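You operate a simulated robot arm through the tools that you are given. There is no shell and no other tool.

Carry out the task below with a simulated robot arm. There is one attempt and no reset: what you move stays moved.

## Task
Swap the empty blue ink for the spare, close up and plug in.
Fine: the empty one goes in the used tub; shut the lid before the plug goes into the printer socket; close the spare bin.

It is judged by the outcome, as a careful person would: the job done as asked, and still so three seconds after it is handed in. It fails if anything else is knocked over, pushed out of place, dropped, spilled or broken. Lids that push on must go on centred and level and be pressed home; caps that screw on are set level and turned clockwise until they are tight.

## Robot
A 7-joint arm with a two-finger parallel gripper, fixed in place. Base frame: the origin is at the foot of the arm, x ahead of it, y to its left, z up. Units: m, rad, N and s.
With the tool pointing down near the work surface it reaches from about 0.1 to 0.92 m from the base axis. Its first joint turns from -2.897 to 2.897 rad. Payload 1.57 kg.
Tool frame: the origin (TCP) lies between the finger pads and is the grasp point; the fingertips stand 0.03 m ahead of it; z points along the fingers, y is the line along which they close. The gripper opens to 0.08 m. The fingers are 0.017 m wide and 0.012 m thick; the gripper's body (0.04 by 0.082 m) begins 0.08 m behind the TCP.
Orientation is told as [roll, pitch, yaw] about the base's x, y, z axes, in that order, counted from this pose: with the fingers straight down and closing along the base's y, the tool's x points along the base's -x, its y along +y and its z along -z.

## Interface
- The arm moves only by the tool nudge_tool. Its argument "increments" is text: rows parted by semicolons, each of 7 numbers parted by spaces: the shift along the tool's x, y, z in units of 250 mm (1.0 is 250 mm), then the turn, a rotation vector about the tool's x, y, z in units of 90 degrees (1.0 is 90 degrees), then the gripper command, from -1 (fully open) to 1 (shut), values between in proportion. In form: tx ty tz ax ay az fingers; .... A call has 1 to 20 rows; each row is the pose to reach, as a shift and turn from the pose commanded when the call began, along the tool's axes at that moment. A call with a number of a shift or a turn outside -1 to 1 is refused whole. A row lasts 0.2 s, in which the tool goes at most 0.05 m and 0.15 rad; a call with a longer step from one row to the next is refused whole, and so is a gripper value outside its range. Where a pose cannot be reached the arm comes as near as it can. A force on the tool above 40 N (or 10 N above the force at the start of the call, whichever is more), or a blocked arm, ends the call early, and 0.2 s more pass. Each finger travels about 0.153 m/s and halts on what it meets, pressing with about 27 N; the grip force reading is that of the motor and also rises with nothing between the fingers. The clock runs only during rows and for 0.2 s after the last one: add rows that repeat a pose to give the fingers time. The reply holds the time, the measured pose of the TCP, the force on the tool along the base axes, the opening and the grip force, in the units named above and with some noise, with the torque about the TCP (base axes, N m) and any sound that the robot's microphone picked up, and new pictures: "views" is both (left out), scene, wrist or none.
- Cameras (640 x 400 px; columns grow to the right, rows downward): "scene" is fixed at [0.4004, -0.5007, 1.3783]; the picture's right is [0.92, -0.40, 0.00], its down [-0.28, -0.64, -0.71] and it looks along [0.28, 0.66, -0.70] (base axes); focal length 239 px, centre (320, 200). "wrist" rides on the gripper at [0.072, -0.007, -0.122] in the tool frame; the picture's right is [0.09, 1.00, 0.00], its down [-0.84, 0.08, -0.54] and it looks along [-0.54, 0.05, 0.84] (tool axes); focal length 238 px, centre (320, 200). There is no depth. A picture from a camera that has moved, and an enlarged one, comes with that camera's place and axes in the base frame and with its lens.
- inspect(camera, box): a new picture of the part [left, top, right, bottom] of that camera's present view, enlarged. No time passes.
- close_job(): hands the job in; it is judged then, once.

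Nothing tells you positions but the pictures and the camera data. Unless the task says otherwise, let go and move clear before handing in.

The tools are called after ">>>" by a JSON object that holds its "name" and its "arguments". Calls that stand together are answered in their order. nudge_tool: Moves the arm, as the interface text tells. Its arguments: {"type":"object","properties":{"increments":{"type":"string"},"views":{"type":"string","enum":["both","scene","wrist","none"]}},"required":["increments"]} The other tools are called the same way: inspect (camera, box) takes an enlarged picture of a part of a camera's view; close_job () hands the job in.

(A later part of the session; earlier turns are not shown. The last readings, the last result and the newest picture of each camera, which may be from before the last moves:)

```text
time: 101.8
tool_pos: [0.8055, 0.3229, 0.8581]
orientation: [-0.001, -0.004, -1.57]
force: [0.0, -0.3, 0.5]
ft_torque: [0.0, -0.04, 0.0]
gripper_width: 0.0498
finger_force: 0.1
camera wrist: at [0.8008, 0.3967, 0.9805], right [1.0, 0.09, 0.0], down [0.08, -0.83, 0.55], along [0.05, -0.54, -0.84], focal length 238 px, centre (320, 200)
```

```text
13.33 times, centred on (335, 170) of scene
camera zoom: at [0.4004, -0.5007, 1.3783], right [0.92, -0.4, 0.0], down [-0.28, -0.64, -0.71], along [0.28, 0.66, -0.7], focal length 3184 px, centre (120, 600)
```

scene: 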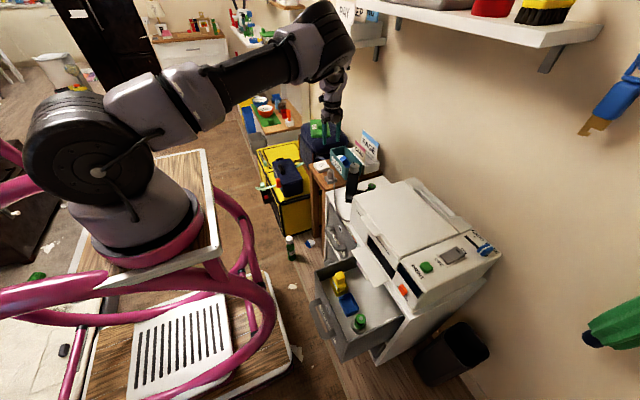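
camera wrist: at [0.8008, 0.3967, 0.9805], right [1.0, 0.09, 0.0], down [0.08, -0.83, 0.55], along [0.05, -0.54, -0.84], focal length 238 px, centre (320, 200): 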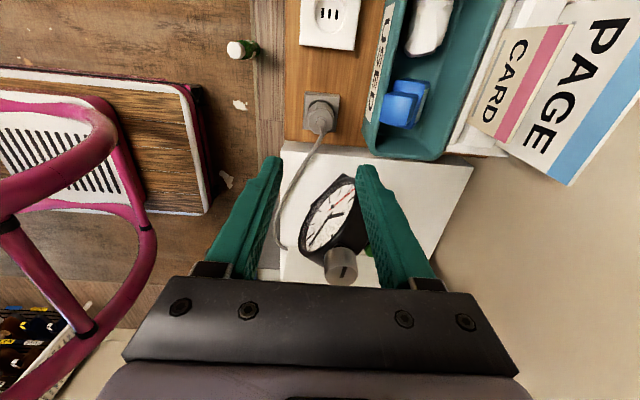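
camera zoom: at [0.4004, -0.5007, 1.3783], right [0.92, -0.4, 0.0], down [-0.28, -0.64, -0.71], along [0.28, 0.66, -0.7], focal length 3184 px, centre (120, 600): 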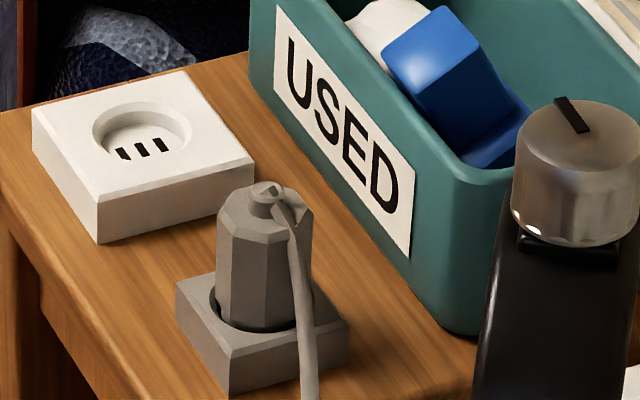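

The plug is parked again. I rotate the wrist to a 45° yaw so the fingers will close on diagonal flats, clear of the cable.

>>> {"name": "nudge_tool", "arguments": {"increments": "0 0 0 0 0 -0.09 -0.25; 0 0 0 0 0 -0.18 -0.25; 0 0 0 0 0 -0.27 -0.25; 0 0 0 0 0 -0.36 -0.25; 0 0 0 0 0 -0.45 -0.25; 0 0 0 0 0 -0.54 -0.25; 0 0 0 0 0 -0.63 -0.25; 0 0 0 0 0 -0.72 -0.25; 0 0 0 0 0 -0.81 -0.25; 0 0 0 0 0 -0.9 -0.25; 0 0 0 0 0 -0.99 -0.25; 0 0 0 0 0 -1.0 -0.25", "views": "none"}}

>>> {"name": "nudge_tool", "arguments": {"increments": "0 0 0 0 0 -0.085 -0.25; 0 0 0 0 0 -0.17 -0.25; 0 0 0 0 0 -0.255 -0.25; 0 0 0 0 0 -0.34 -0.25; 0 0 0 0 0 -0.425 -0.25; 0 0 0 0 0 -0.5 -0.25; 0 0 0 0 0 -0.5 -0.25", "views": "both"}}

>>> {"name": "inspect", "arguments": {"camera": "wrist", "box": [230, 60, 410, 200]}}

```text
time: 104.4
tool_pos: [0.8076, 0.3199, 0.856]
orientation: [-0.005, 0.0, 0.002]
force: [-0.1, 0.4, -0.5]
ft_torque: [0.03, -0.02, 0.0]
gripper_width: 0.0501
finger_force: 0.0
```

```text
time: 106.0
tool_pos: [0.8061, 0.3215, 0.8572]
orientation: [-0.004, 0.003, 0.787]
force: [0.9, 0.2, 0.3]
ft_torque: [-0.03, -0.02, -0.02]
gripper_width: 0.0499
finger_force: 0.1
camera wrist: at [0.762, 0.2669, 0.9799], right [-0.77, 0.64, 0.0], down [0.54, 0.65, 0.54], along [0.35, 0.41, -0.84], focal length 238 px, centre (320, 200)
```

scene: 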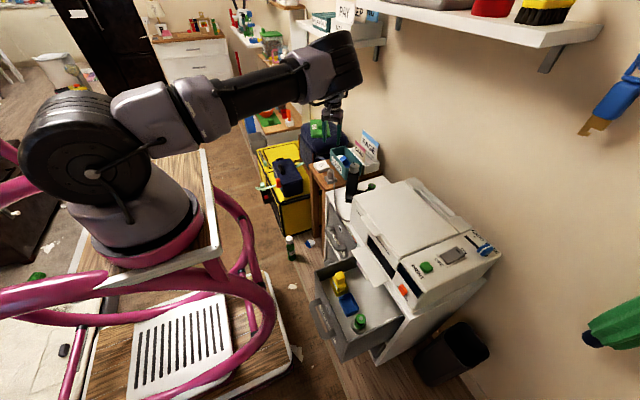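
wrist: 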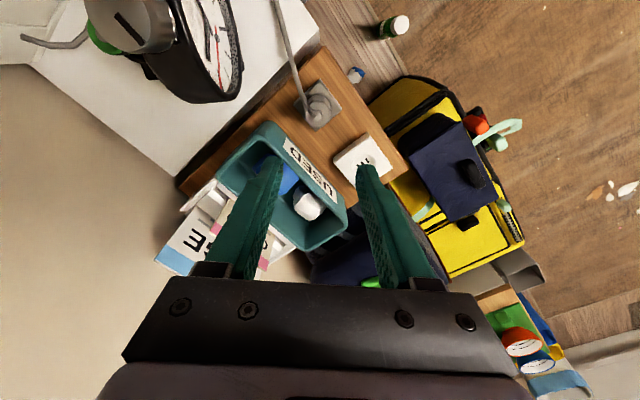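

```text
2.86 times, centred on (320, 130) of wrist
camera zoom: at [0.762, 0.2669, 0.9799], right [-0.77, 0.64, 0.0], down [0.54, 0.65, 0.54], along [0.35, 0.41, -0.84], focal length 681 px, centre (320, 400)
```

zoom: 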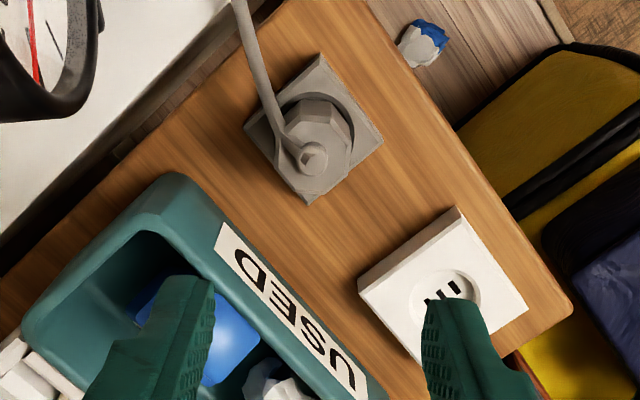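

The 45° yaw works. Before re-gripping, I test whether this orientation reaches the socket height with the tool vertical (fingers empty, above the socket).

>>> {"name": "nudge_tool", "arguments": {"increments": "-0.08 0.08 0 0 0 0 -0.25; -0.16 0.16 0 0 0 0 -0.25; -0.24 0.24 0.1 0 0 0 -0.25; -0.3125 0.307 0.25 0 0 0 -0.25; -0.3125 0.307 0.4 0 0 0 -0.25; -0.3125 0.307 0.52 0 0 0 -0.25; -0.3125 0.307 0.58 0 0 0 -0.25; -0.3125 0.307 0.64 0 0 0 -0.25; -0.3125 0.307 0.64 0 0 0 -0.25", "views": "both"}}

>>> {"name": "inspect", "arguments": {"camera": "wrist", "box": [230, 60, 410, 200]}}

```text
time: 108.0
tool_pos: [0.8023, 0.4225, 0.7015]
orientation: [-0.003, 0.003, 0.786]
force: [-0.1, -0.2, 0.5]
ft_torque: [0.02, -0.02, 0.01]
gripper_width: 0.05
finger_force: 0.0
out of reach, approached as far as the arm can: row 7, 8, 9
camera wrist: at [0.7566, 0.3693, 0.8251], right [-0.77, 0.64, 0.0], down [0.54, 0.65, 0.54], along [0.35, 0.41, -0.84], focal length 238 px, centre (320, 200)
```

scene: 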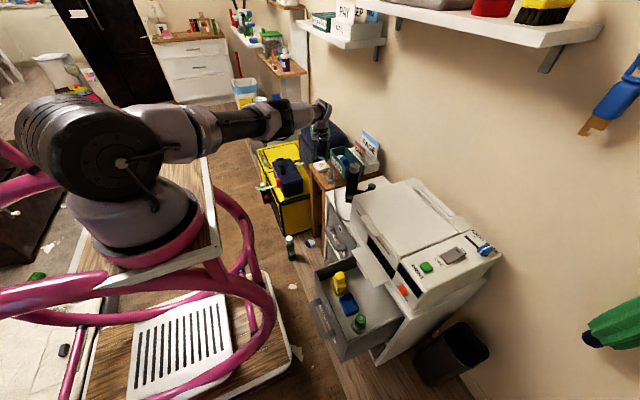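
wrist: 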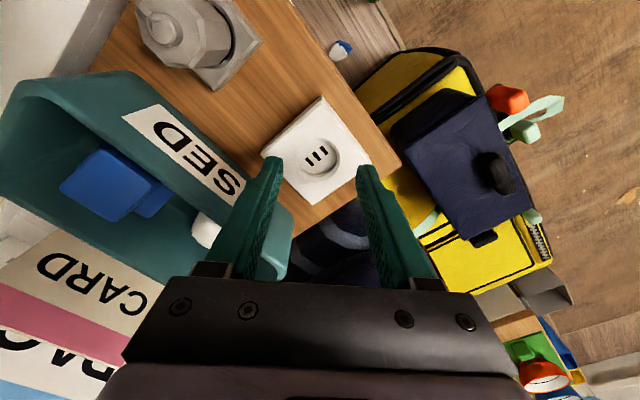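

```text
2.86 times, centred on (320, 130) of wrist
camera zoom: at [0.7566, 0.3693, 0.8251], right [-0.77, 0.64, 0.0], down [0.54, 0.65, 0.54], along [0.35, 0.41, -0.84], focal length 681 px, centre (320, 400)
```

zoom: 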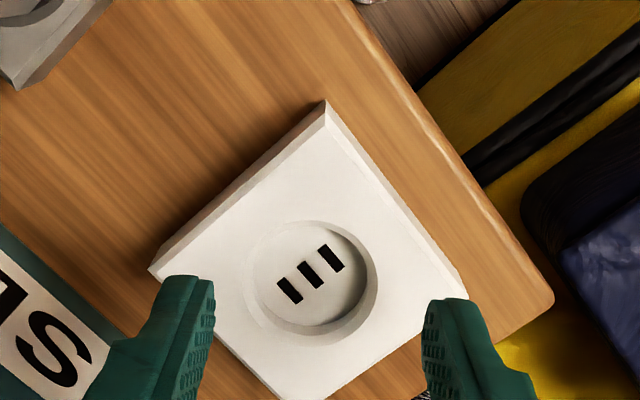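

Vertical reach ends just short of the socket, so I need a modest outward tilt. Comparing views, the socket is 0.1115 m in +y from the holder. I rise, go back above the parked plug and tilt the tool about 20° around the closing axis so the plug itself stays upright when gripped.

>>> {"name": "nudge_tool", "arguments": {"increments": "0 0 -0.15 0 0 0 -0.25; 0 0 -0.3 0 0 0 -0.25; 0 0 -0.42 0 0 0 -0.25; 0.067 -0.078 -0.42 0 0 0 -0.25; 0.134 -0.156 -0.42 0 -0.056 0 -0.25; 0.2 -0.233 -0.42 0 -0.111 0 -0.25; 0.267 -0.311 -0.42 0 -0.167 0 -0.25; 0.267 -0.311 -0.42 0 -0.222 0 -0.25; 0.267 -0.311 -0.42 0 -0.222 0 -0.25", "views": "both"}}

>>> {"name": "inspect", "arguments": {"camera": "wrist", "box": [220, 60, 420, 200]}}

>>> {"name": "inspect", "arguments": {"camera": "scene", "box": [315, 130, 365, 190]}}

```text
time: 110.0
tool_pos: [0.8104, 0.3192, 0.8089]
orientation: [-0.003, -0.346, 0.788]
force: [0.2, 0.4, 0.7]
ft_torque: [0.03, 0.01, 0.02]
gripper_width: 0.0499
finger_force: 0.0
camera wrist: at [0.7386, 0.2395, 0.8995], right [-0.77, 0.64, -0.04], down [0.37, 0.48, 0.79], along [0.53, 0.59, -0.61], focal length 238 px, centre (320, 200)
```

scene: 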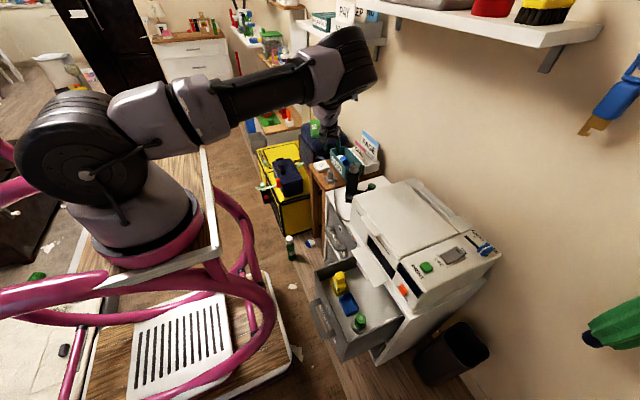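
wrist: 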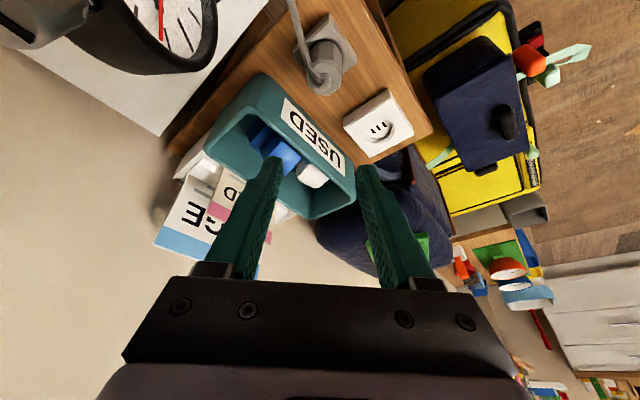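

```text
2.86 times, centred on (320, 130) of wrist
camera zoom: at [0.7386, 0.2395, 0.8995], right [-0.77, 0.64, -0.04], down [0.37, 0.48, 0.79], along [0.53, 0.59, -0.61], focal length 681 px, centre (320, 400)
```

zoom: 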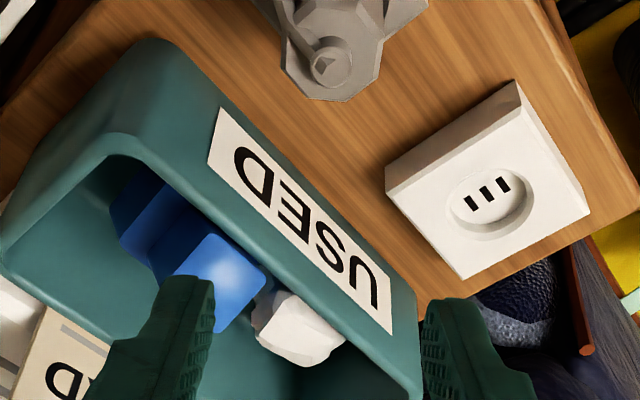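

```text
6.67 times, centred on (340, 160) of scene
camera zoom: at [0.4004, -0.5007, 1.3783], right [0.92, -0.4, 0.0], down [-0.28, -0.64, -0.71], along [0.28, 0.66, -0.7], focal length 1592 px, centre (187, 467)
```

zoom: 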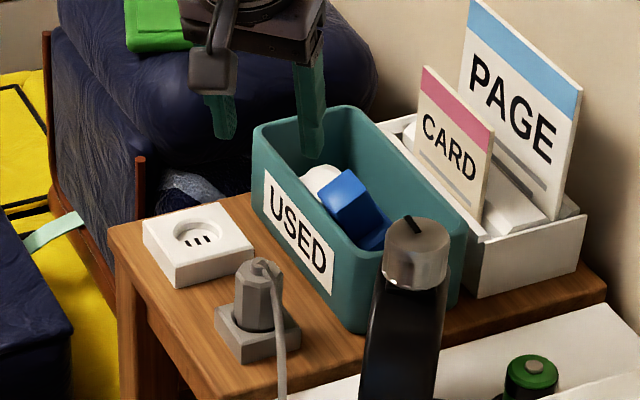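

The tilt is set. I lower toward the parked plug and check before closing.

>>> {"name": "nudge_tool", "arguments": {"increments": "0.04 0 0.11 0 0 0 -0.25; 0.08 0.001 0.22 0 0 0 -0.25; 0.12 0.002 0.33 0 0 0 -0.25; 0.145 0.003 0.411 0 0 0 -0.25; 0.145 0.003 0.411 0 0 0 -0.25", "views": "both"}}

>>> {"name": "inspect", "arguments": {"camera": "wrist", "box": [220, 80, 420, 220]}}

>>> {"name": "inspect", "arguments": {"camera": "scene", "box": [315, 145, 355, 190]}}

```text
time: 111.2
tool_pos: [0.8112, 0.3214, 0.6992]
orientation: [-0.004, -0.345, 0.787]
force: [0.0, 0.3, 0.9]
ft_torque: [0.03, -0.01, 0.02]
gripper_width: 0.05
finger_force: 0.1
camera wrist: at [0.7386, 0.2404, 0.7912], right [-0.77, 0.64, -0.04], down [0.37, 0.48, 0.79], along [0.53, 0.59, -0.61], focal length 238 px, centre (320, 200)
```

scene: 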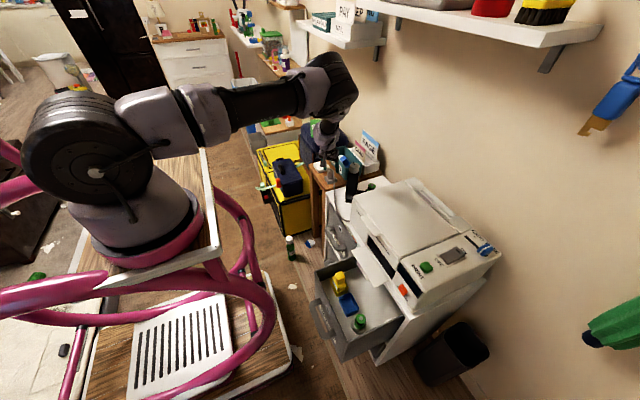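
wrist: 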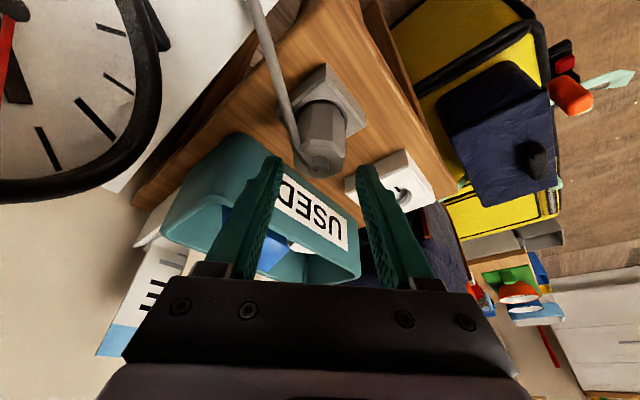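

```text
2.86 times, centred on (320, 150) of wrist
camera zoom: at [0.7386, 0.2404, 0.7912], right [-0.77, 0.64, -0.04], down [0.37, 0.48, 0.79], along [0.53, 0.59, -0.61], focal length 681 px, centre (320, 343)
```

zoom: 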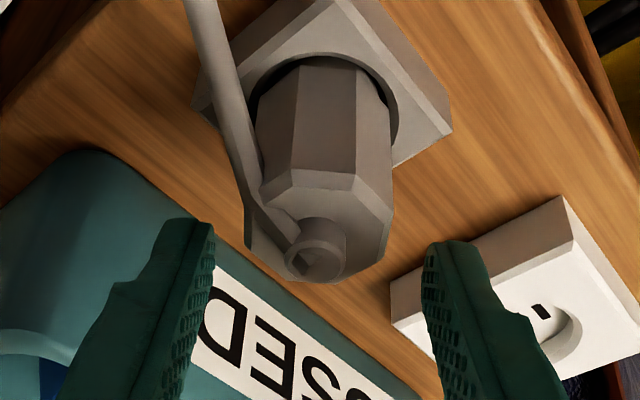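

```text
8.89 times, centred on (335, 168) of scene
camera zoom: at [0.4004, -0.5007, 1.3783], right [0.92, -0.4, 0.0], down [-0.28, -0.64, -0.71], along [0.28, 0.66, -0.7], focal length 2123 px, centre (187, 489)
```

zoom: 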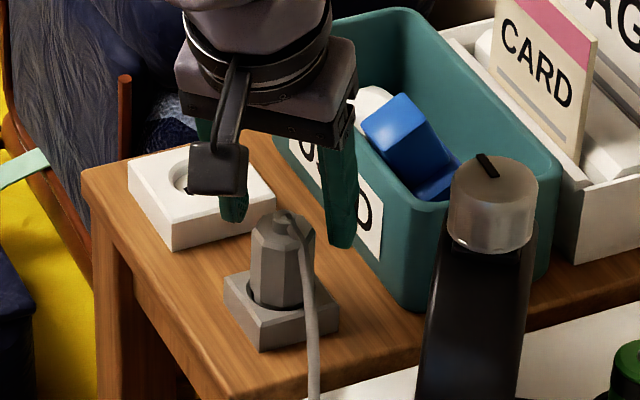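

The cable passes just beside the left flat, so I keep the fingers 4–5 mm outward of centre, lower the last 2 cm and look.

>>> {"name": "nudge_tool", "arguments": {"increments": "0.01 -0.001 0.025 0 0 0 -0.25; 0.02 -0.002 0.05 0 0 0 -0.25; 0.031 -0.002 0.075 0 0 0 -0.25; 0.031 -0.002 0.075 0 0 0 -0.25", "views": "wrist"}}

>>> {"name": "inspect", "arguments": {"camera": "wrist", "box": [220, 80, 420, 220]}}

>>> {"name": "inspect", "arguments": {"camera": "scene", "box": [315, 150, 355, 190]}}

```text
time: 112.2
tool_pos: [0.81, 0.319, 0.6781]
orientation: [-0.002, -0.345, 0.787]
force: [-0.5, -0.5, -0.1]
ft_torque: [-0.02, 0.01, 0.01]
gripper_width: 0.0501
finger_force: 0.2
camera wrist: at [0.7376, 0.2388, 0.7703], right [-0.77, 0.64, -0.04], down [0.37, 0.48, 0.79], along [0.53, 0.59, -0.61], focal length 238 px, centre (320, 200)
```

wrist: 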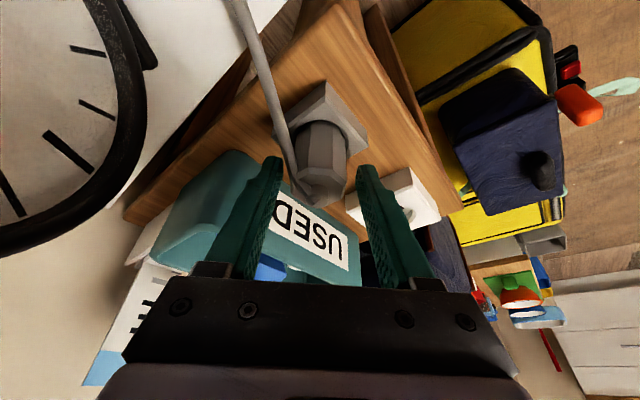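

```text
2.86 times, centred on (320, 150) of wrist
camera zoom: at [0.7376, 0.2388, 0.7703], right [-0.77, 0.64, -0.04], down [0.37, 0.48, 0.79], along [0.53, 0.59, -0.61], focal length 681 px, centre (320, 343)
```

zoom: 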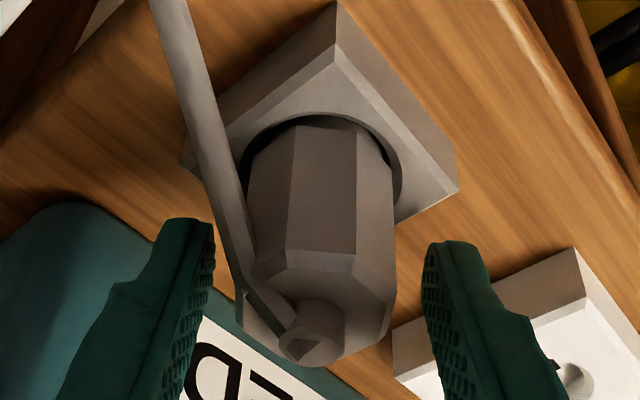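

```text
10.00 times, centred on (335, 170) of scene
camera zoom: at [0.4004, -0.5007, 1.3783], right [0.92, -0.4, 0.0], down [-0.28, -0.64, -0.71], along [0.28, 0.66, -0.7], focal length 2388 px, centre (170, 500)
```

zoom: 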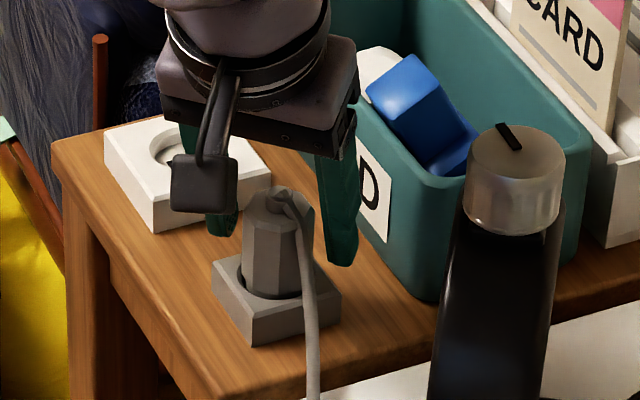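

The finger paths look clear of the cable. I close on the plug.

>>> {"name": "nudge_tool", "arguments": {"increments": "0 0 0 0 0 0 0; 0 0 0 0 0 0 1; 0 0 0 0 0 0 1; 0 0 0 0 0 0 1", "views": "wrist"}}

>>> {"name": "inspect", "arguments": {"camera": "wrist", "box": [220, 80, 420, 220]}}

>>> {"name": "inspect", "arguments": {"camera": "scene", "box": [315, 150, 355, 190]}}

```text
time: 113.2
tool_pos: [0.8092, 0.3176, 0.6777]
orientation: [-0.006, -0.343, 0.787]
force: [8.4, -7.2, -0.2]
ft_torque: [0.11, 0.1, 0.13]
gripper_width: 0.0314
finger_force: 27.4
camera wrist: at [0.7384, 0.2379, 0.7703], right [-0.76, 0.64, -0.04], down [0.37, 0.48, 0.79], along [0.53, 0.59, -0.61], focal length 238 px, centre (320, 200)
```

wrist: 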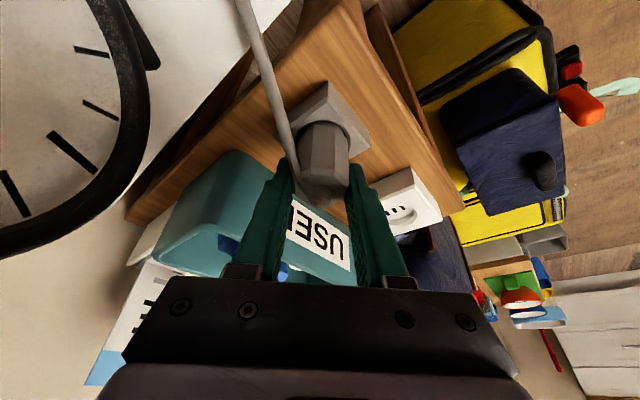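

```text
2.86 times, centred on (320, 150) of wrist
camera zoom: at [0.7384, 0.2379, 0.7703], right [-0.76, 0.64, -0.04], down [0.37, 0.48, 0.79], along [0.53, 0.59, -0.61], focal length 681 px, centre (320, 343)
```

zoom: 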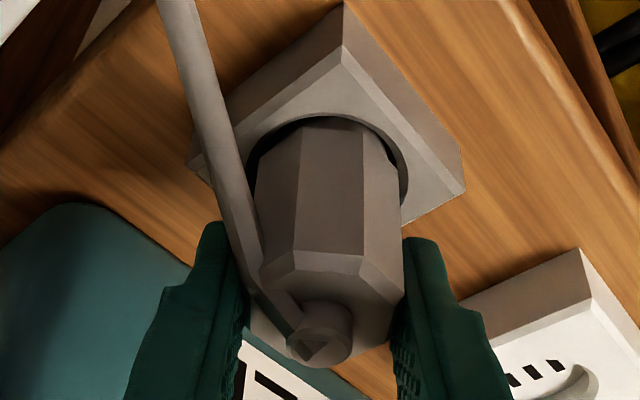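

```text
10.00 times, centred on (335, 170) of scene
camera zoom: at [0.4004, -0.5007, 1.3783], right [0.92, -0.4, 0.0], down [-0.28, -0.64, -0.71], along [0.28, 0.66, -0.7], focal length 2388 px, centre (170, 500)
```

zoom: 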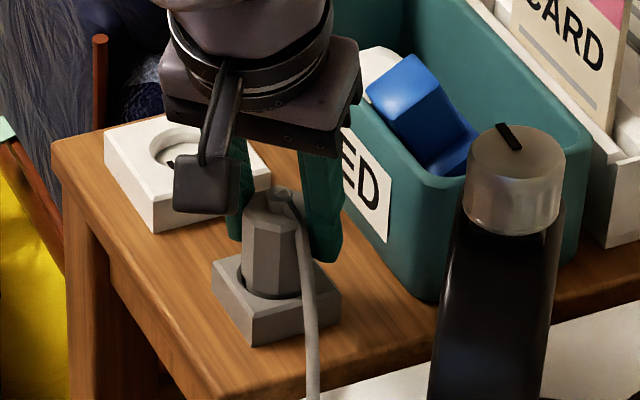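

Gripped; a small sideways force shows the plug is 1–2 mm off-centre in the grip. I relieve it and read the pose twice as my reference.

>>> {"name": "nudge_tool", "arguments": {"increments": "0 -0.005 0 0 0 0 1; 0 -0.005 0 0 0 0 1", "views": "none"}}

>>> {"name": "nudge_tool", "arguments": {"increments": "0 0 0 0 0 0 1", "views": "none"}}

>>> {"name": "nudge_tool", "arguments": {"increments": "0 0 0 0 0 0 1", "views": "none"}}

```text
time: 113.8
tool_pos: [0.8103, 0.3179, 0.6783]
orientation: [-0.004, -0.343, 0.787]
force: [6.6, -5.7, -2.3]
ft_torque: [0.23, 0.03, 0.04]
gripper_width: 0.0311
finger_force: 26.6
```

```text
time: 114.2
tool_pos: [0.8094, 0.3178, 0.6775]
orientation: [-0.004, -0.345, 0.787]
force: [5.4, -5.1, -3.8]
ft_torque: [0.14, 0.15, 0.1]
gripper_width: 0.0316
finger_force: 26.7
```

```text
time: 114.6
tool_pos: [0.8103, 0.319, 0.6786]
orientation: [-0.003, -0.344, 0.788]
force: [5.7, -5.2, -3.5]
ft_torque: [0.06, 0.14, 0.08]
gripper_width: 0.0312
finger_force: 26.9
```

>>> {"name": "nudge_tool", "arguments": {"increments": "0 -0.01 0 0 0 0 1; 0 -0.01 0 0 0 0 1", "views": "none"}}

>>> {"name": "nudge_tool", "arguments": {"increments": "0 0 0 0 0 0 1", "views": "none"}}

>>> {"name": "nudge_tool", "arguments": {"increments": "0 0 0 0 0 0 1", "views": "none"}}

```text
time: 115.2
tool_pos: [0.8109, 0.319, 0.6794]
orientation: [-0.002, -0.344, 0.787]
force: [-4.2, 1.8, -0.5]
ft_torque: [0.12, 0.26, 0.01]
gripper_width: 0.0309
finger_force: 27.2
```

```text
time: 115.6
tool_pos: [0.8108, 0.3182, 0.6805]
orientation: [-0.001, -0.344, 0.787]
force: [-7.2, 5.1, -1.0]
ft_torque: [0.22, 0.36, -0.01]
gripper_width: 0.0313
finger_force: 26.8
```

```text
time: 116.0
tool_pos: [0.8113, 0.3182, 0.6788]
orientation: [-0.003, -0.344, 0.787]
force: [-9.3, 8.4, -0.6]
ft_torque: [0.29, 0.32, 0.01]
gripper_width: 0.0312
finger_force: 27.4
```

I back off half of that shift, then lift the plug straight up and carry it over the socket.

>>> {"name": "nudge_tool", "arguments": {"increments": "0 0.004 0 0 0 0 1; -0.02 0.004 -0.056 0 0 0 1; -0.04 0.004 -0.113 0 0 0 1; -0.06 0.004 -0.17 0 0 0 1; -0.081 0.004 -0.226 0 0 0 1; -0.14 0.067 -0.205 0 0 0 1; -0.2 0.13 -0.183 0 0 0 1; -0.26 0.193 -0.162 0 0 0 1; -0.319 0.255 -0.14 0 0 0 1; -0.378 0.318 -0.119 0 0 0 1; -0.378 0.318 -0.119 0 0 0 1", "views": "both"}}

>>> {"name": "inspect", "arguments": {"camera": "wrist", "box": [220, 60, 420, 200]}}

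>>> {"name": "inspect", "arguments": {"camera": "scene", "box": [310, 145, 350, 185]}}

```text
time: 118.4
tool_pos: [0.8111, 0.4284, 0.7394]
orientation: [-0.003, -0.344, 0.787]
force: [0.0, 0.9, -0.6]
ft_torque: [-0.01, -0.02, 0.0]
gripper_width: 0.0312
finger_force: 26.9
camera wrist: at [0.7391, 0.349, 0.8308], right [-0.77, 0.64, -0.03], down [0.37, 0.48, 0.79], along [0.53, 0.59, -0.61], focal length 238 px, centre (320, 200)
```

scene: 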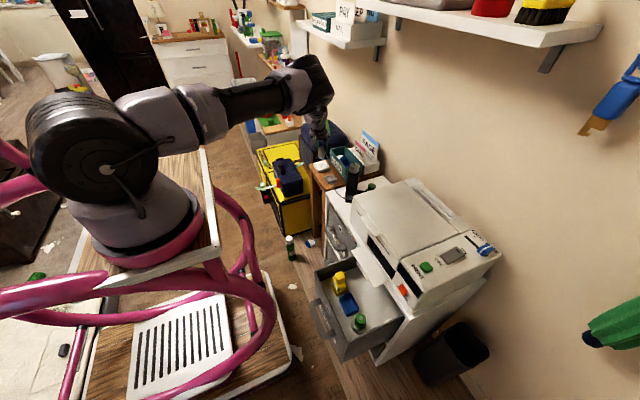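
wrist: 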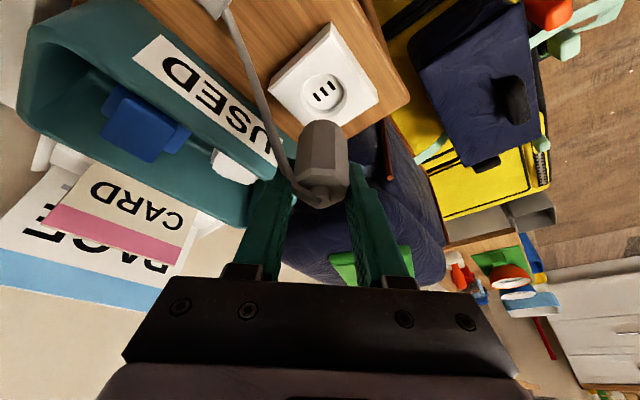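

```text
2.86 times, centred on (320, 130) of wrist
camera zoom: at [0.7391, 0.349, 0.8308], right [-0.77, 0.64, -0.03], down [0.37, 0.48, 0.79], along [0.53, 0.59, -0.61], focal length 681 px, centre (320, 400)
```

zoom: 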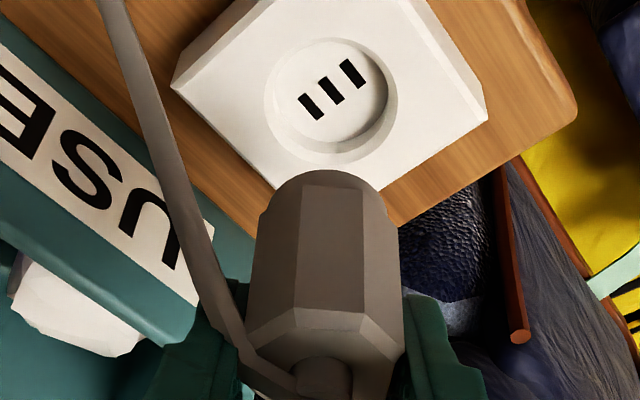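

```text
10.00 times, centred on (330, 165) of scene
camera zoom: at [0.4004, -0.5007, 1.3783], right [0.92, -0.4, 0.0], down [-0.28, -0.64, -0.71], along [0.28, 0.66, -0.7], focal length 2388 px, centre (220, 550)
```

zoom: 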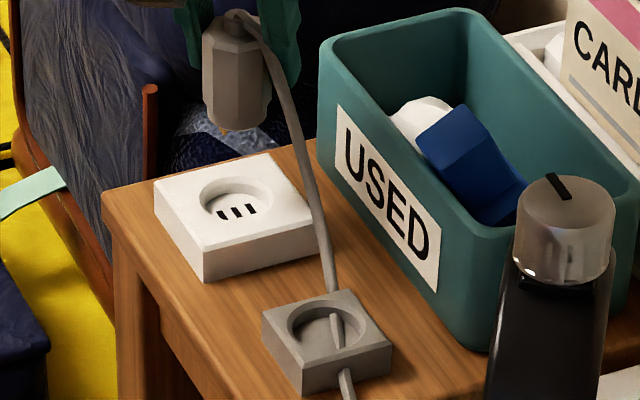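

The socket is in reach now, and the plug lines up with the recess sideways within about 1 mm. I lower until the pins are just above the socket to judge the remaining direction.

>>> {"name": "nudge_tool", "arguments": {"increments": "0.013 -0.002 0.036 0 0 0 1; 0.026 -0.002 0.072 0 0 0 1; 0.038 -0.002 0.107 0 0 0 1; 0.046 -0.002 0.13 0 0 0 1; 0.046 -0.002 0.13 0 0 0 1", "views": "wrist"}}

>>> {"name": "inspect", "arguments": {"camera": "wrist", "box": [250, 70, 400, 190]}}

>>> {"name": "inspect", "arguments": {"camera": "scene", "box": [316, 152, 346, 180]}}

```text
time: 119.6
tool_pos: [0.8121, 0.4288, 0.7036]
orientation: [-0.003, -0.343, 0.786]
force: [-0.1, -0.9, -0.2]
ft_torque: [-0.04, 0.03, -0.02]
gripper_width: 0.0314
finger_force: 27.1
camera wrist: at [0.7403, 0.3489, 0.7956], right [-0.77, 0.64, -0.03], down [0.37, 0.48, 0.79], along [0.53, 0.59, -0.61], focal length 238 px, centre (320, 200)
```

wrist: 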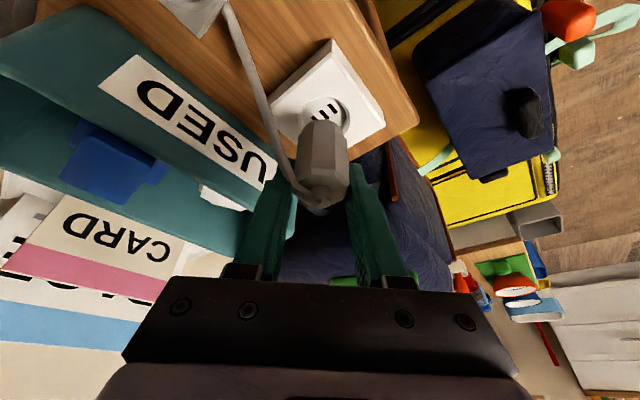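

```text
3.33 times, centred on (325, 130) of wrist
camera zoom: at [0.7403, 0.3489, 0.7956], right [-0.77, 0.64, -0.03], down [0.37, 0.48, 0.79], along [0.53, 0.59, -0.61], focal length 794 px, centre (303, 433)
```

zoom: 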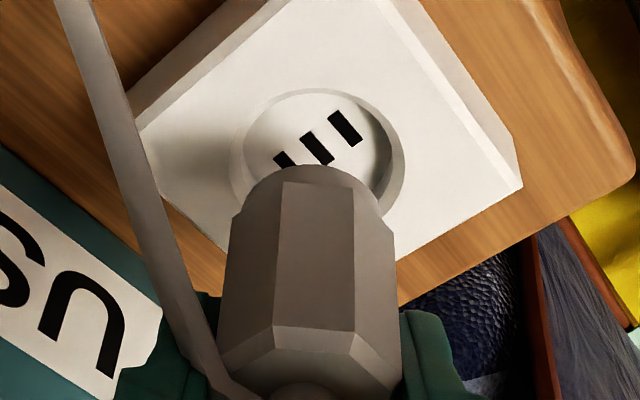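

```text
14.29 times, centred on (331, 166) of scene
camera zoom: at [0.4004, -0.5007, 1.3783], right [0.92, -0.4, 0.0], down [-0.28, -0.64, -0.71], along [0.28, 0.66, -0.7], focal length 3412 px, centre (163, 686)
```

zoom: 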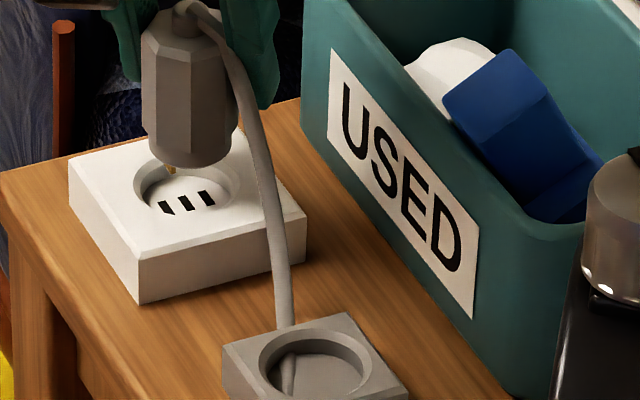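

Sideways I need about 1.3 mm toward +y/−x; otherwise both estimates agree the plug is over the recess. I make that correction and lower gently, watching the force.

>>> {"name": "nudge_tool", "arguments": {"increments": "0 0.0052 0 0 0 0 1; 0.009 0.0052 0.025 0 0 0 1; 0.018 0.0052 0.051 0 0 0 1; 0.018 0.0052 0.051 0 0 0 1", "views": "wrist"}}

>>> {"name": "inspect", "arguments": {"camera": "wrist", "box": [250, 70, 400, 190]}}

>>> {"name": "inspect", "arguments": {"camera": "scene", "box": [316, 152, 346, 180]}}

```text
time: 120.6
tool_pos: [0.8111, 0.4303, 0.6895]
orientation: [-0.006, -0.345, 0.786]
force: [-1.0, -0.2, 0.5]
ft_torque: [0.0, -0.02, 0.01]
gripper_width: 0.0311
finger_force: 26.9
camera wrist: at [0.7391, 0.3501, 0.7817], right [-0.77, 0.64, -0.04], down [0.37, 0.48, 0.79], along [0.53, 0.59, -0.61], focal length 238 px, centre (320, 200)
```

wrist: 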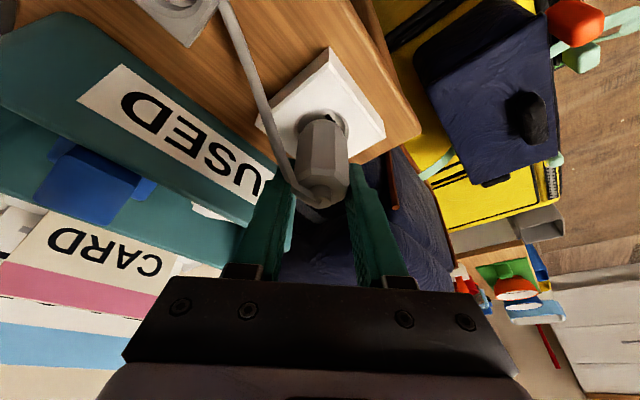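

```text
3.33 times, centred on (325, 130) of wrist
camera zoom: at [0.7391, 0.3501, 0.7817], right [-0.77, 0.64, -0.04], down [0.37, 0.48, 0.79], along [0.53, 0.59, -0.61], focal length 794 px, centre (303, 433)
```

zoom: 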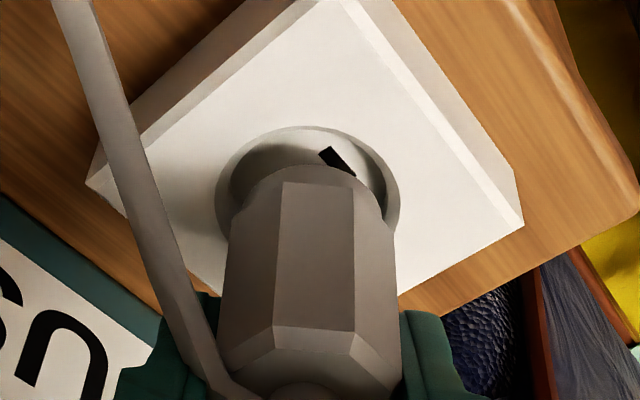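

```text
14.29 times, centred on (331, 166) of scene
camera zoom: at [0.4004, -0.5007, 1.3783], right [0.92, -0.4, 0.0], down [-0.28, -0.64, -0.71], along [0.28, 0.66, -0.7], focal length 3412 px, centre (163, 686)
```

zoom: 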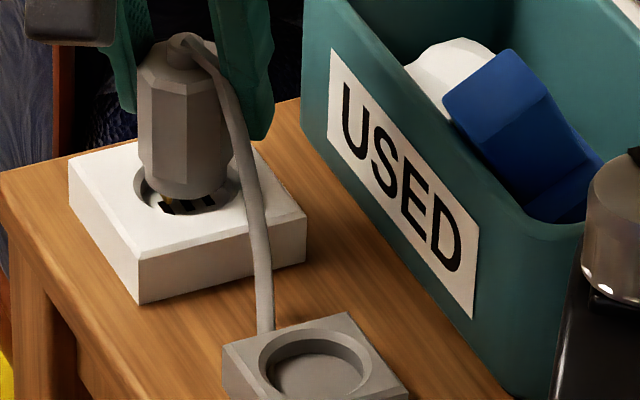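

Both views now agree: the plug is concentric with the recess and needs about 17 mm more travel. I lower slowly, watching for contact.

>>> {"name": "nudge_tool", "arguments": {"increments": "0.006 0 0.016 0 0 0 1; 0.012 0 0.032 0 0 0 1; 0.015 0 0.041 0 0 0 1; 0.015 0 0.041 0 0 0 1", "views": "wrist"}}

>>> {"name": "inspect", "arguments": {"camera": "wrist", "box": [250, 70, 400, 190]}}

>>> {"name": "inspect", "arguments": {"camera": "scene", "box": [316, 152, 346, 180]}}

```text
time: 121.6
tool_pos: [0.8116, 0.4287, 0.6794]
orientation: [-0.007, -0.343, 0.787]
force: [-9.2, -19.3, 12.7]
ft_torque: [-0.02, 0.3, 0.06]
gripper_width: 0.0313
finger_force: 26.6
camera wrist: at [0.7392, 0.3485, 0.7715], right [-0.77, 0.64, -0.04], down [0.37, 0.48, 0.79], along [0.53, 0.59, -0.61], focal length 238 px, centre (320, 200)
```

wrist: 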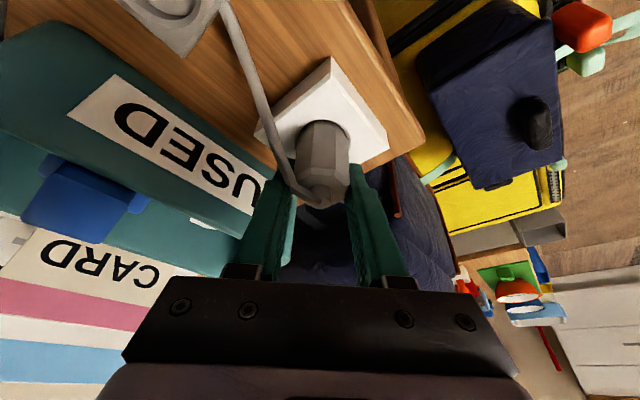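

```text
3.33 times, centred on (325, 130) of wrist
camera zoom: at [0.7392, 0.3485, 0.7715], right [-0.77, 0.64, -0.04], down [0.37, 0.48, 0.79], along [0.53, 0.59, -0.61], focal length 794 px, centre (303, 433)
```

zoom: 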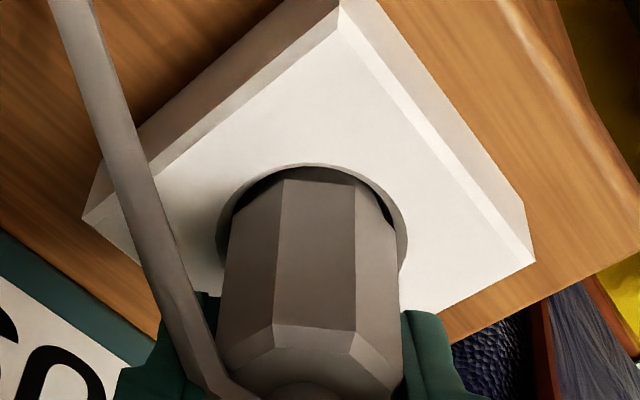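

```text
14.29 times, centred on (331, 166) of scene
camera zoom: at [0.4004, -0.5007, 1.3783], right [0.92, -0.4, 0.0], down [-0.28, -0.64, -0.71], along [0.28, 0.66, -0.7], focal length 3412 px, centre (163, 686)
```

zoom: 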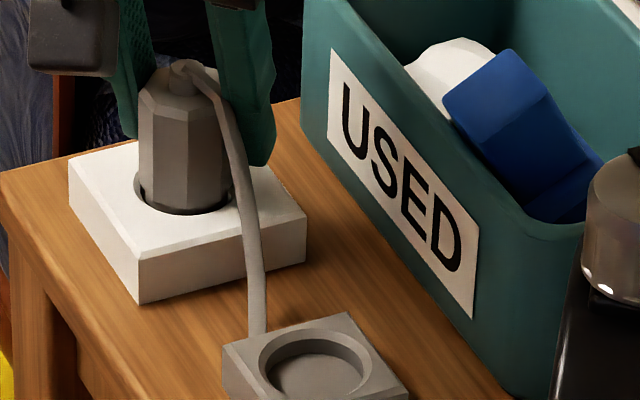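

The plug is in the recess but leaning on its far wall (about 20 N sideways). I ease up 2 mm and shift about 3 mm back toward the near side.

>>> {"name": "nudge_tool", "arguments": {"increments": "-0.0027 0 -0.0075 0 0 0 1; 0.008 -0.004 -0.0113 0 0 0 1; 0.008 -0.004 -0.0113 0 0 0 1", "views": "none"}}

>>> {"name": "nudge_tool", "arguments": {"increments": "0 0 0 0 0 0 1", "views": "none"}}

>>> {"name": "inspect", "arguments": {"camera": "scene", "box": [316, 152, 346, 180]}}

>>> {"name": "inspect", "arguments": {"camera": "wrist", "box": [250, 70, 400, 190]}}

```text
time: 122.4
tool_pos: [0.8116, 0.4299, 0.6811]
orientation: [-0.003, -0.348, 0.786]
force: [16.9, 14.5, -9.6]
ft_torque: [0.29, -0.09, 0.07]
gripper_width: 0.0315
finger_force: 26.9
```

```text
time: 122.8
tool_pos: [0.8113, 0.4287, 0.682]
orientation: [-0.004, -0.347, 0.783]
force: [16.2, 16.6, -5.0]
ft_torque: [0.25, -0.04, 0.04]
gripper_width: 0.0314
finger_force: 27.5
```

```text
14.29 times, centred on (331, 166) of scene
camera zoom: at [0.4004, -0.5007, 1.3783], right [0.92, -0.4, 0.0], down [-0.28, -0.64, -0.71], along [0.28, 0.66, -0.7], focal length 3412 px, centre (163, 686)
```

zoom: 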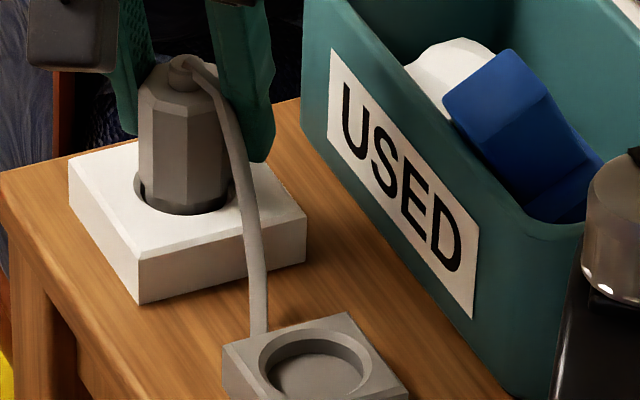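

```text
3.33 times, centred on (325, 130) of wrist
camera zoom: at [0.7387, 0.348, 0.7734], right [-0.77, 0.64, -0.03], down [0.37, 0.48, 0.79], along [0.53, 0.59, -0.61], focal length 794 px, centre (303, 433)
```

zoom: 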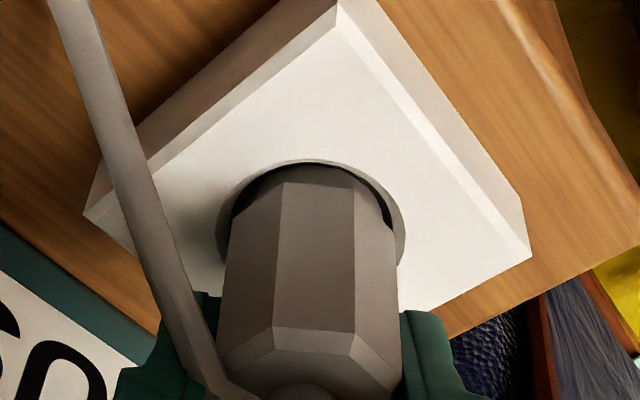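

The plug is now laterally locked — the pins have started into the slots. I set the sideways position midway (force‑neutral) and press down in small steps.

>>> {"name": "nudge_tool", "arguments": {"increments": "-0.0035 0 0.002 0 0 0 1; -0.0028 0 0.0096 0 0 0 1; -0.0028 0 0.0096 0 0 0 1", "views": "none"}}

>>> {"name": "nudge_tool", "arguments": {"increments": "0.002 0 0.006 0 0 0 1; 0.004 0 0.0113 0 0 0 1; 0.004 0 0.0113 0 0 0 1", "views": "none"}}

```text
time: 123.6
tool_pos: [0.8103, 0.4281, 0.6796]
orientation: [-0.005, -0.347, 0.788]
force: [3.1, 6.3, 10.7]
ft_torque: [0.25, 0.18, 0.01]
gripper_width: 0.0314
finger_force: 27.5
```

```text
time: 124.4
tool_pos: [0.8099, 0.4278, 0.6779]
orientation: [-0.004, -0.346, 0.787]
force: [-2.8, 2.9, 25.1]
ft_torque: [0.13, 0.23, 0.0]
gripper_width: 0.0317
finger_force: 27.1
```

>>> {"name": "inspect", "arguments": {"camera": "scene", "box": [316, 152, 346, 180]}}

>>> {"name": "inspect", "arguments": {"camera": "wrist", "box": [250, 70, 400, 190]}}

```text
14.29 times, centred on (331, 166) of scene
camera zoom: at [0.4004, -0.5007, 1.3783], right [0.92, -0.4, 0.0], down [-0.28, -0.64, -0.71], along [0.28, 0.66, -0.7], focal length 3412 px, centre (163, 686)
```

zoom: 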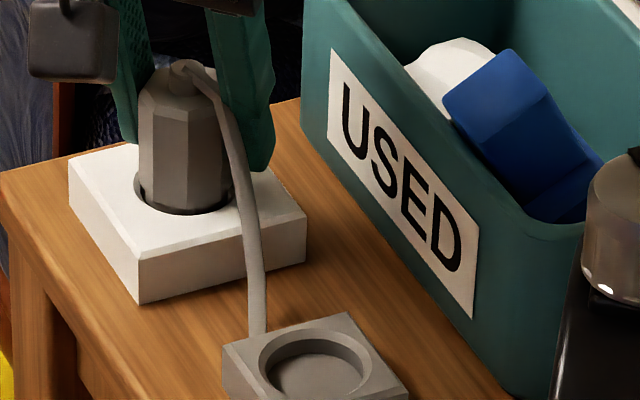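

```text
3.33 times, centred on (325, 130) of wrist
camera zoom: at [0.7386, 0.3476, 0.7696], right [-0.77, 0.64, -0.04], down [0.37, 0.48, 0.79], along [0.53, 0.59, -0.61], focal length 794 px, centre (303, 433)
```

zoom: 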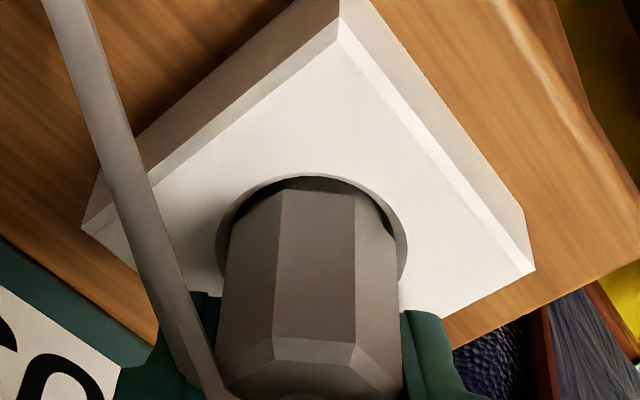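

Measuring the picture, the 12 mm pins must already be inside the slots with only a few millimetres left. I press a little further to seat it fully.

>>> {"name": "nudge_tool", "arguments": {"increments": "0.003 0 0.008 0 0 0 1; 0.005 0 0.015 0 0 0 1; 0.005 0 0.015 0 0 0 1", "views": "wrist"}}

>>> {"name": "inspect", "arguments": {"camera": "scene", "box": [316, 152, 346, 180]}}

>>> {"name": "inspect", "arguments": {"camera": "wrist", "box": [250, 70, 400, 190]}}

```text
time: 125.2
tool_pos: [0.8097, 0.4276, 0.6732]
orientation: [-0.007, -0.346, 0.786]
force: [-3.7, 4.7, 22.7]
ft_torque: [0.18, 0.15, -0.05]
gripper_width: 0.0315
finger_force: 27.2
camera wrist: at [0.7385, 0.3475, 0.765], right [-0.77, 0.64, -0.04], down [0.37, 0.48, 0.79], along [0.53, 0.59, -0.61], focal length 238 px, centre (320, 200)
```

wrist: 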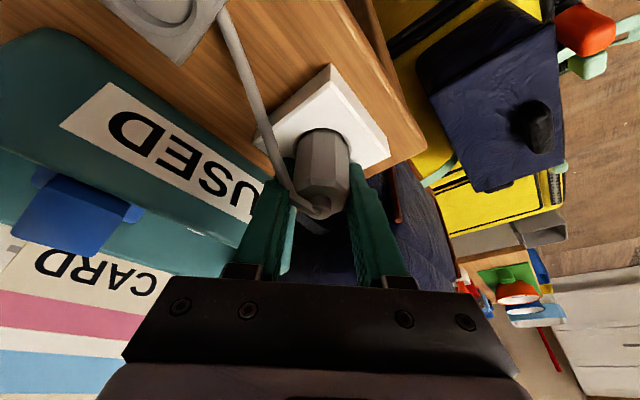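

```text
14.29 times, centred on (331, 166) of scene
camera zoom: at [0.4004, -0.5007, 1.3783], right [0.92, -0.4, 0.0], down [-0.28, -0.64, -0.71], along [0.28, 0.66, -0.7], focal length 3412 px, centre (163, 686)
```

zoom: 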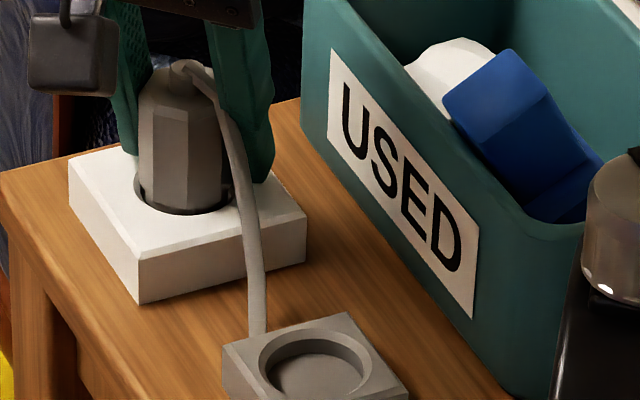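

```text
3.33 times, centred on (325, 130) of wrist
camera zoom: at [0.7385, 0.3475, 0.765], right [-0.77, 0.64, -0.04], down [0.37, 0.48, 0.79], along [0.53, 0.59, -0.61], focal length 794 px, centre (303, 433)
```

zoom: 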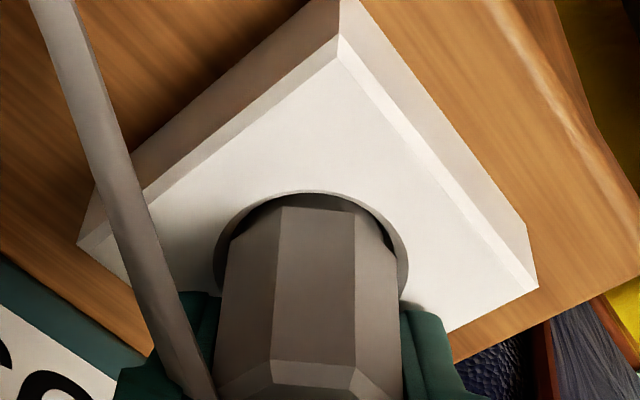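

The plug no longer moves while the fingers slide down on it at about 25 N, so it is against a stop. I release it, back away and check how it sits.

>>> {"name": "nudge_tool", "arguments": {"increments": "-0.003 0 -0.01 0 0 0 1; -0.003 0 -0.01 0 0 0 0.1; -0.003 0 -0.01 0 0 0 -0.25; -0.003 0 -0.01 0 0 0 -0.25; -0.03 0 -0.09 0 0 0 -0.25; -0.07 0 -0.2 0 0 0 -0.25; -0.11 0 -0.31 0 0 0 -0.25; -0.135 0 -0.377 0 0 0 -0.25; -0.135 0 -0.377 0 0 0 -0.25", "views": "both"}}

>>> {"name": "inspect", "arguments": {"camera": "scene", "box": [316, 152, 346, 180]}}

>>> {"name": "inspect", "arguments": {"camera": "wrist", "box": [250, 70, 400, 190]}}

```text
time: 127.2
tool_pos: [0.811, 0.4294, 0.7728]
orientation: [-0.004, -0.345, 0.786]
force: [0.0, 0.3, 0.0]
ft_torque: [-0.03, 0.01, -0.01]
gripper_width: 0.0501
finger_force: 0.0
camera wrist: at [0.7394, 0.3485, 0.8653], right [-0.77, 0.64, -0.04], down [0.37, 0.48, 0.79], along [0.53, 0.59, -0.61], focal length 238 px, centre (320, 200)
```

scene: 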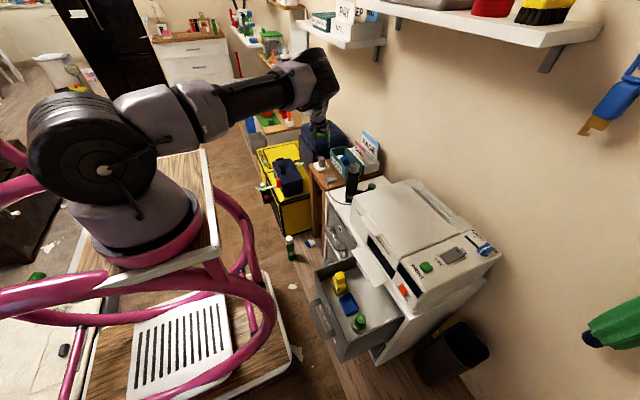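
wrist: 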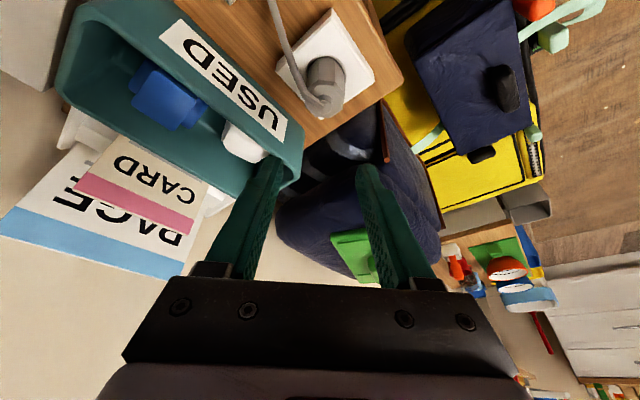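

```text
14.29 times, centred on (331, 166) of scene
camera zoom: at [0.4004, -0.5007, 1.3783], right [0.92, -0.4, 0.0], down [-0.28, -0.64, -0.71], along [0.28, 0.66, -0.7], focal length 3412 px, centre (163, 686)
```

zoom: 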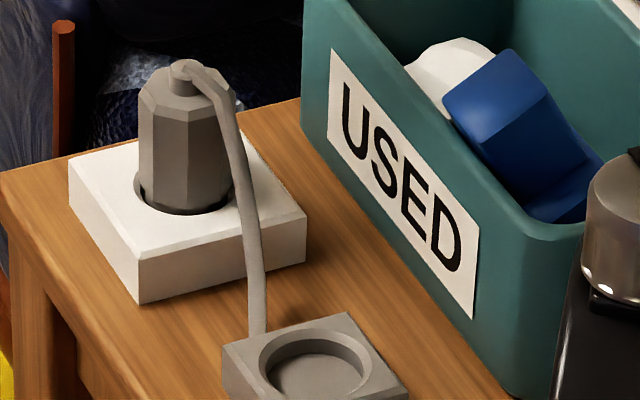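

```text
3.33 times, centred on (325, 130) of wrist
camera zoom: at [0.7394, 0.3485, 0.8653], right [-0.77, 0.64, -0.04], down [0.37, 0.48, 0.79], along [0.53, 0.59, -0.61], focal length 794 px, centre (303, 433)
```

zoom: 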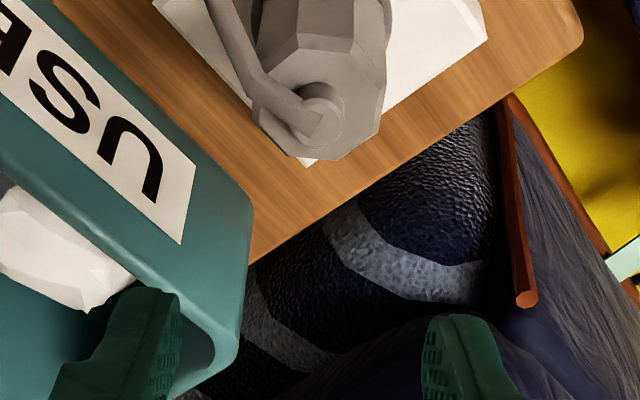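

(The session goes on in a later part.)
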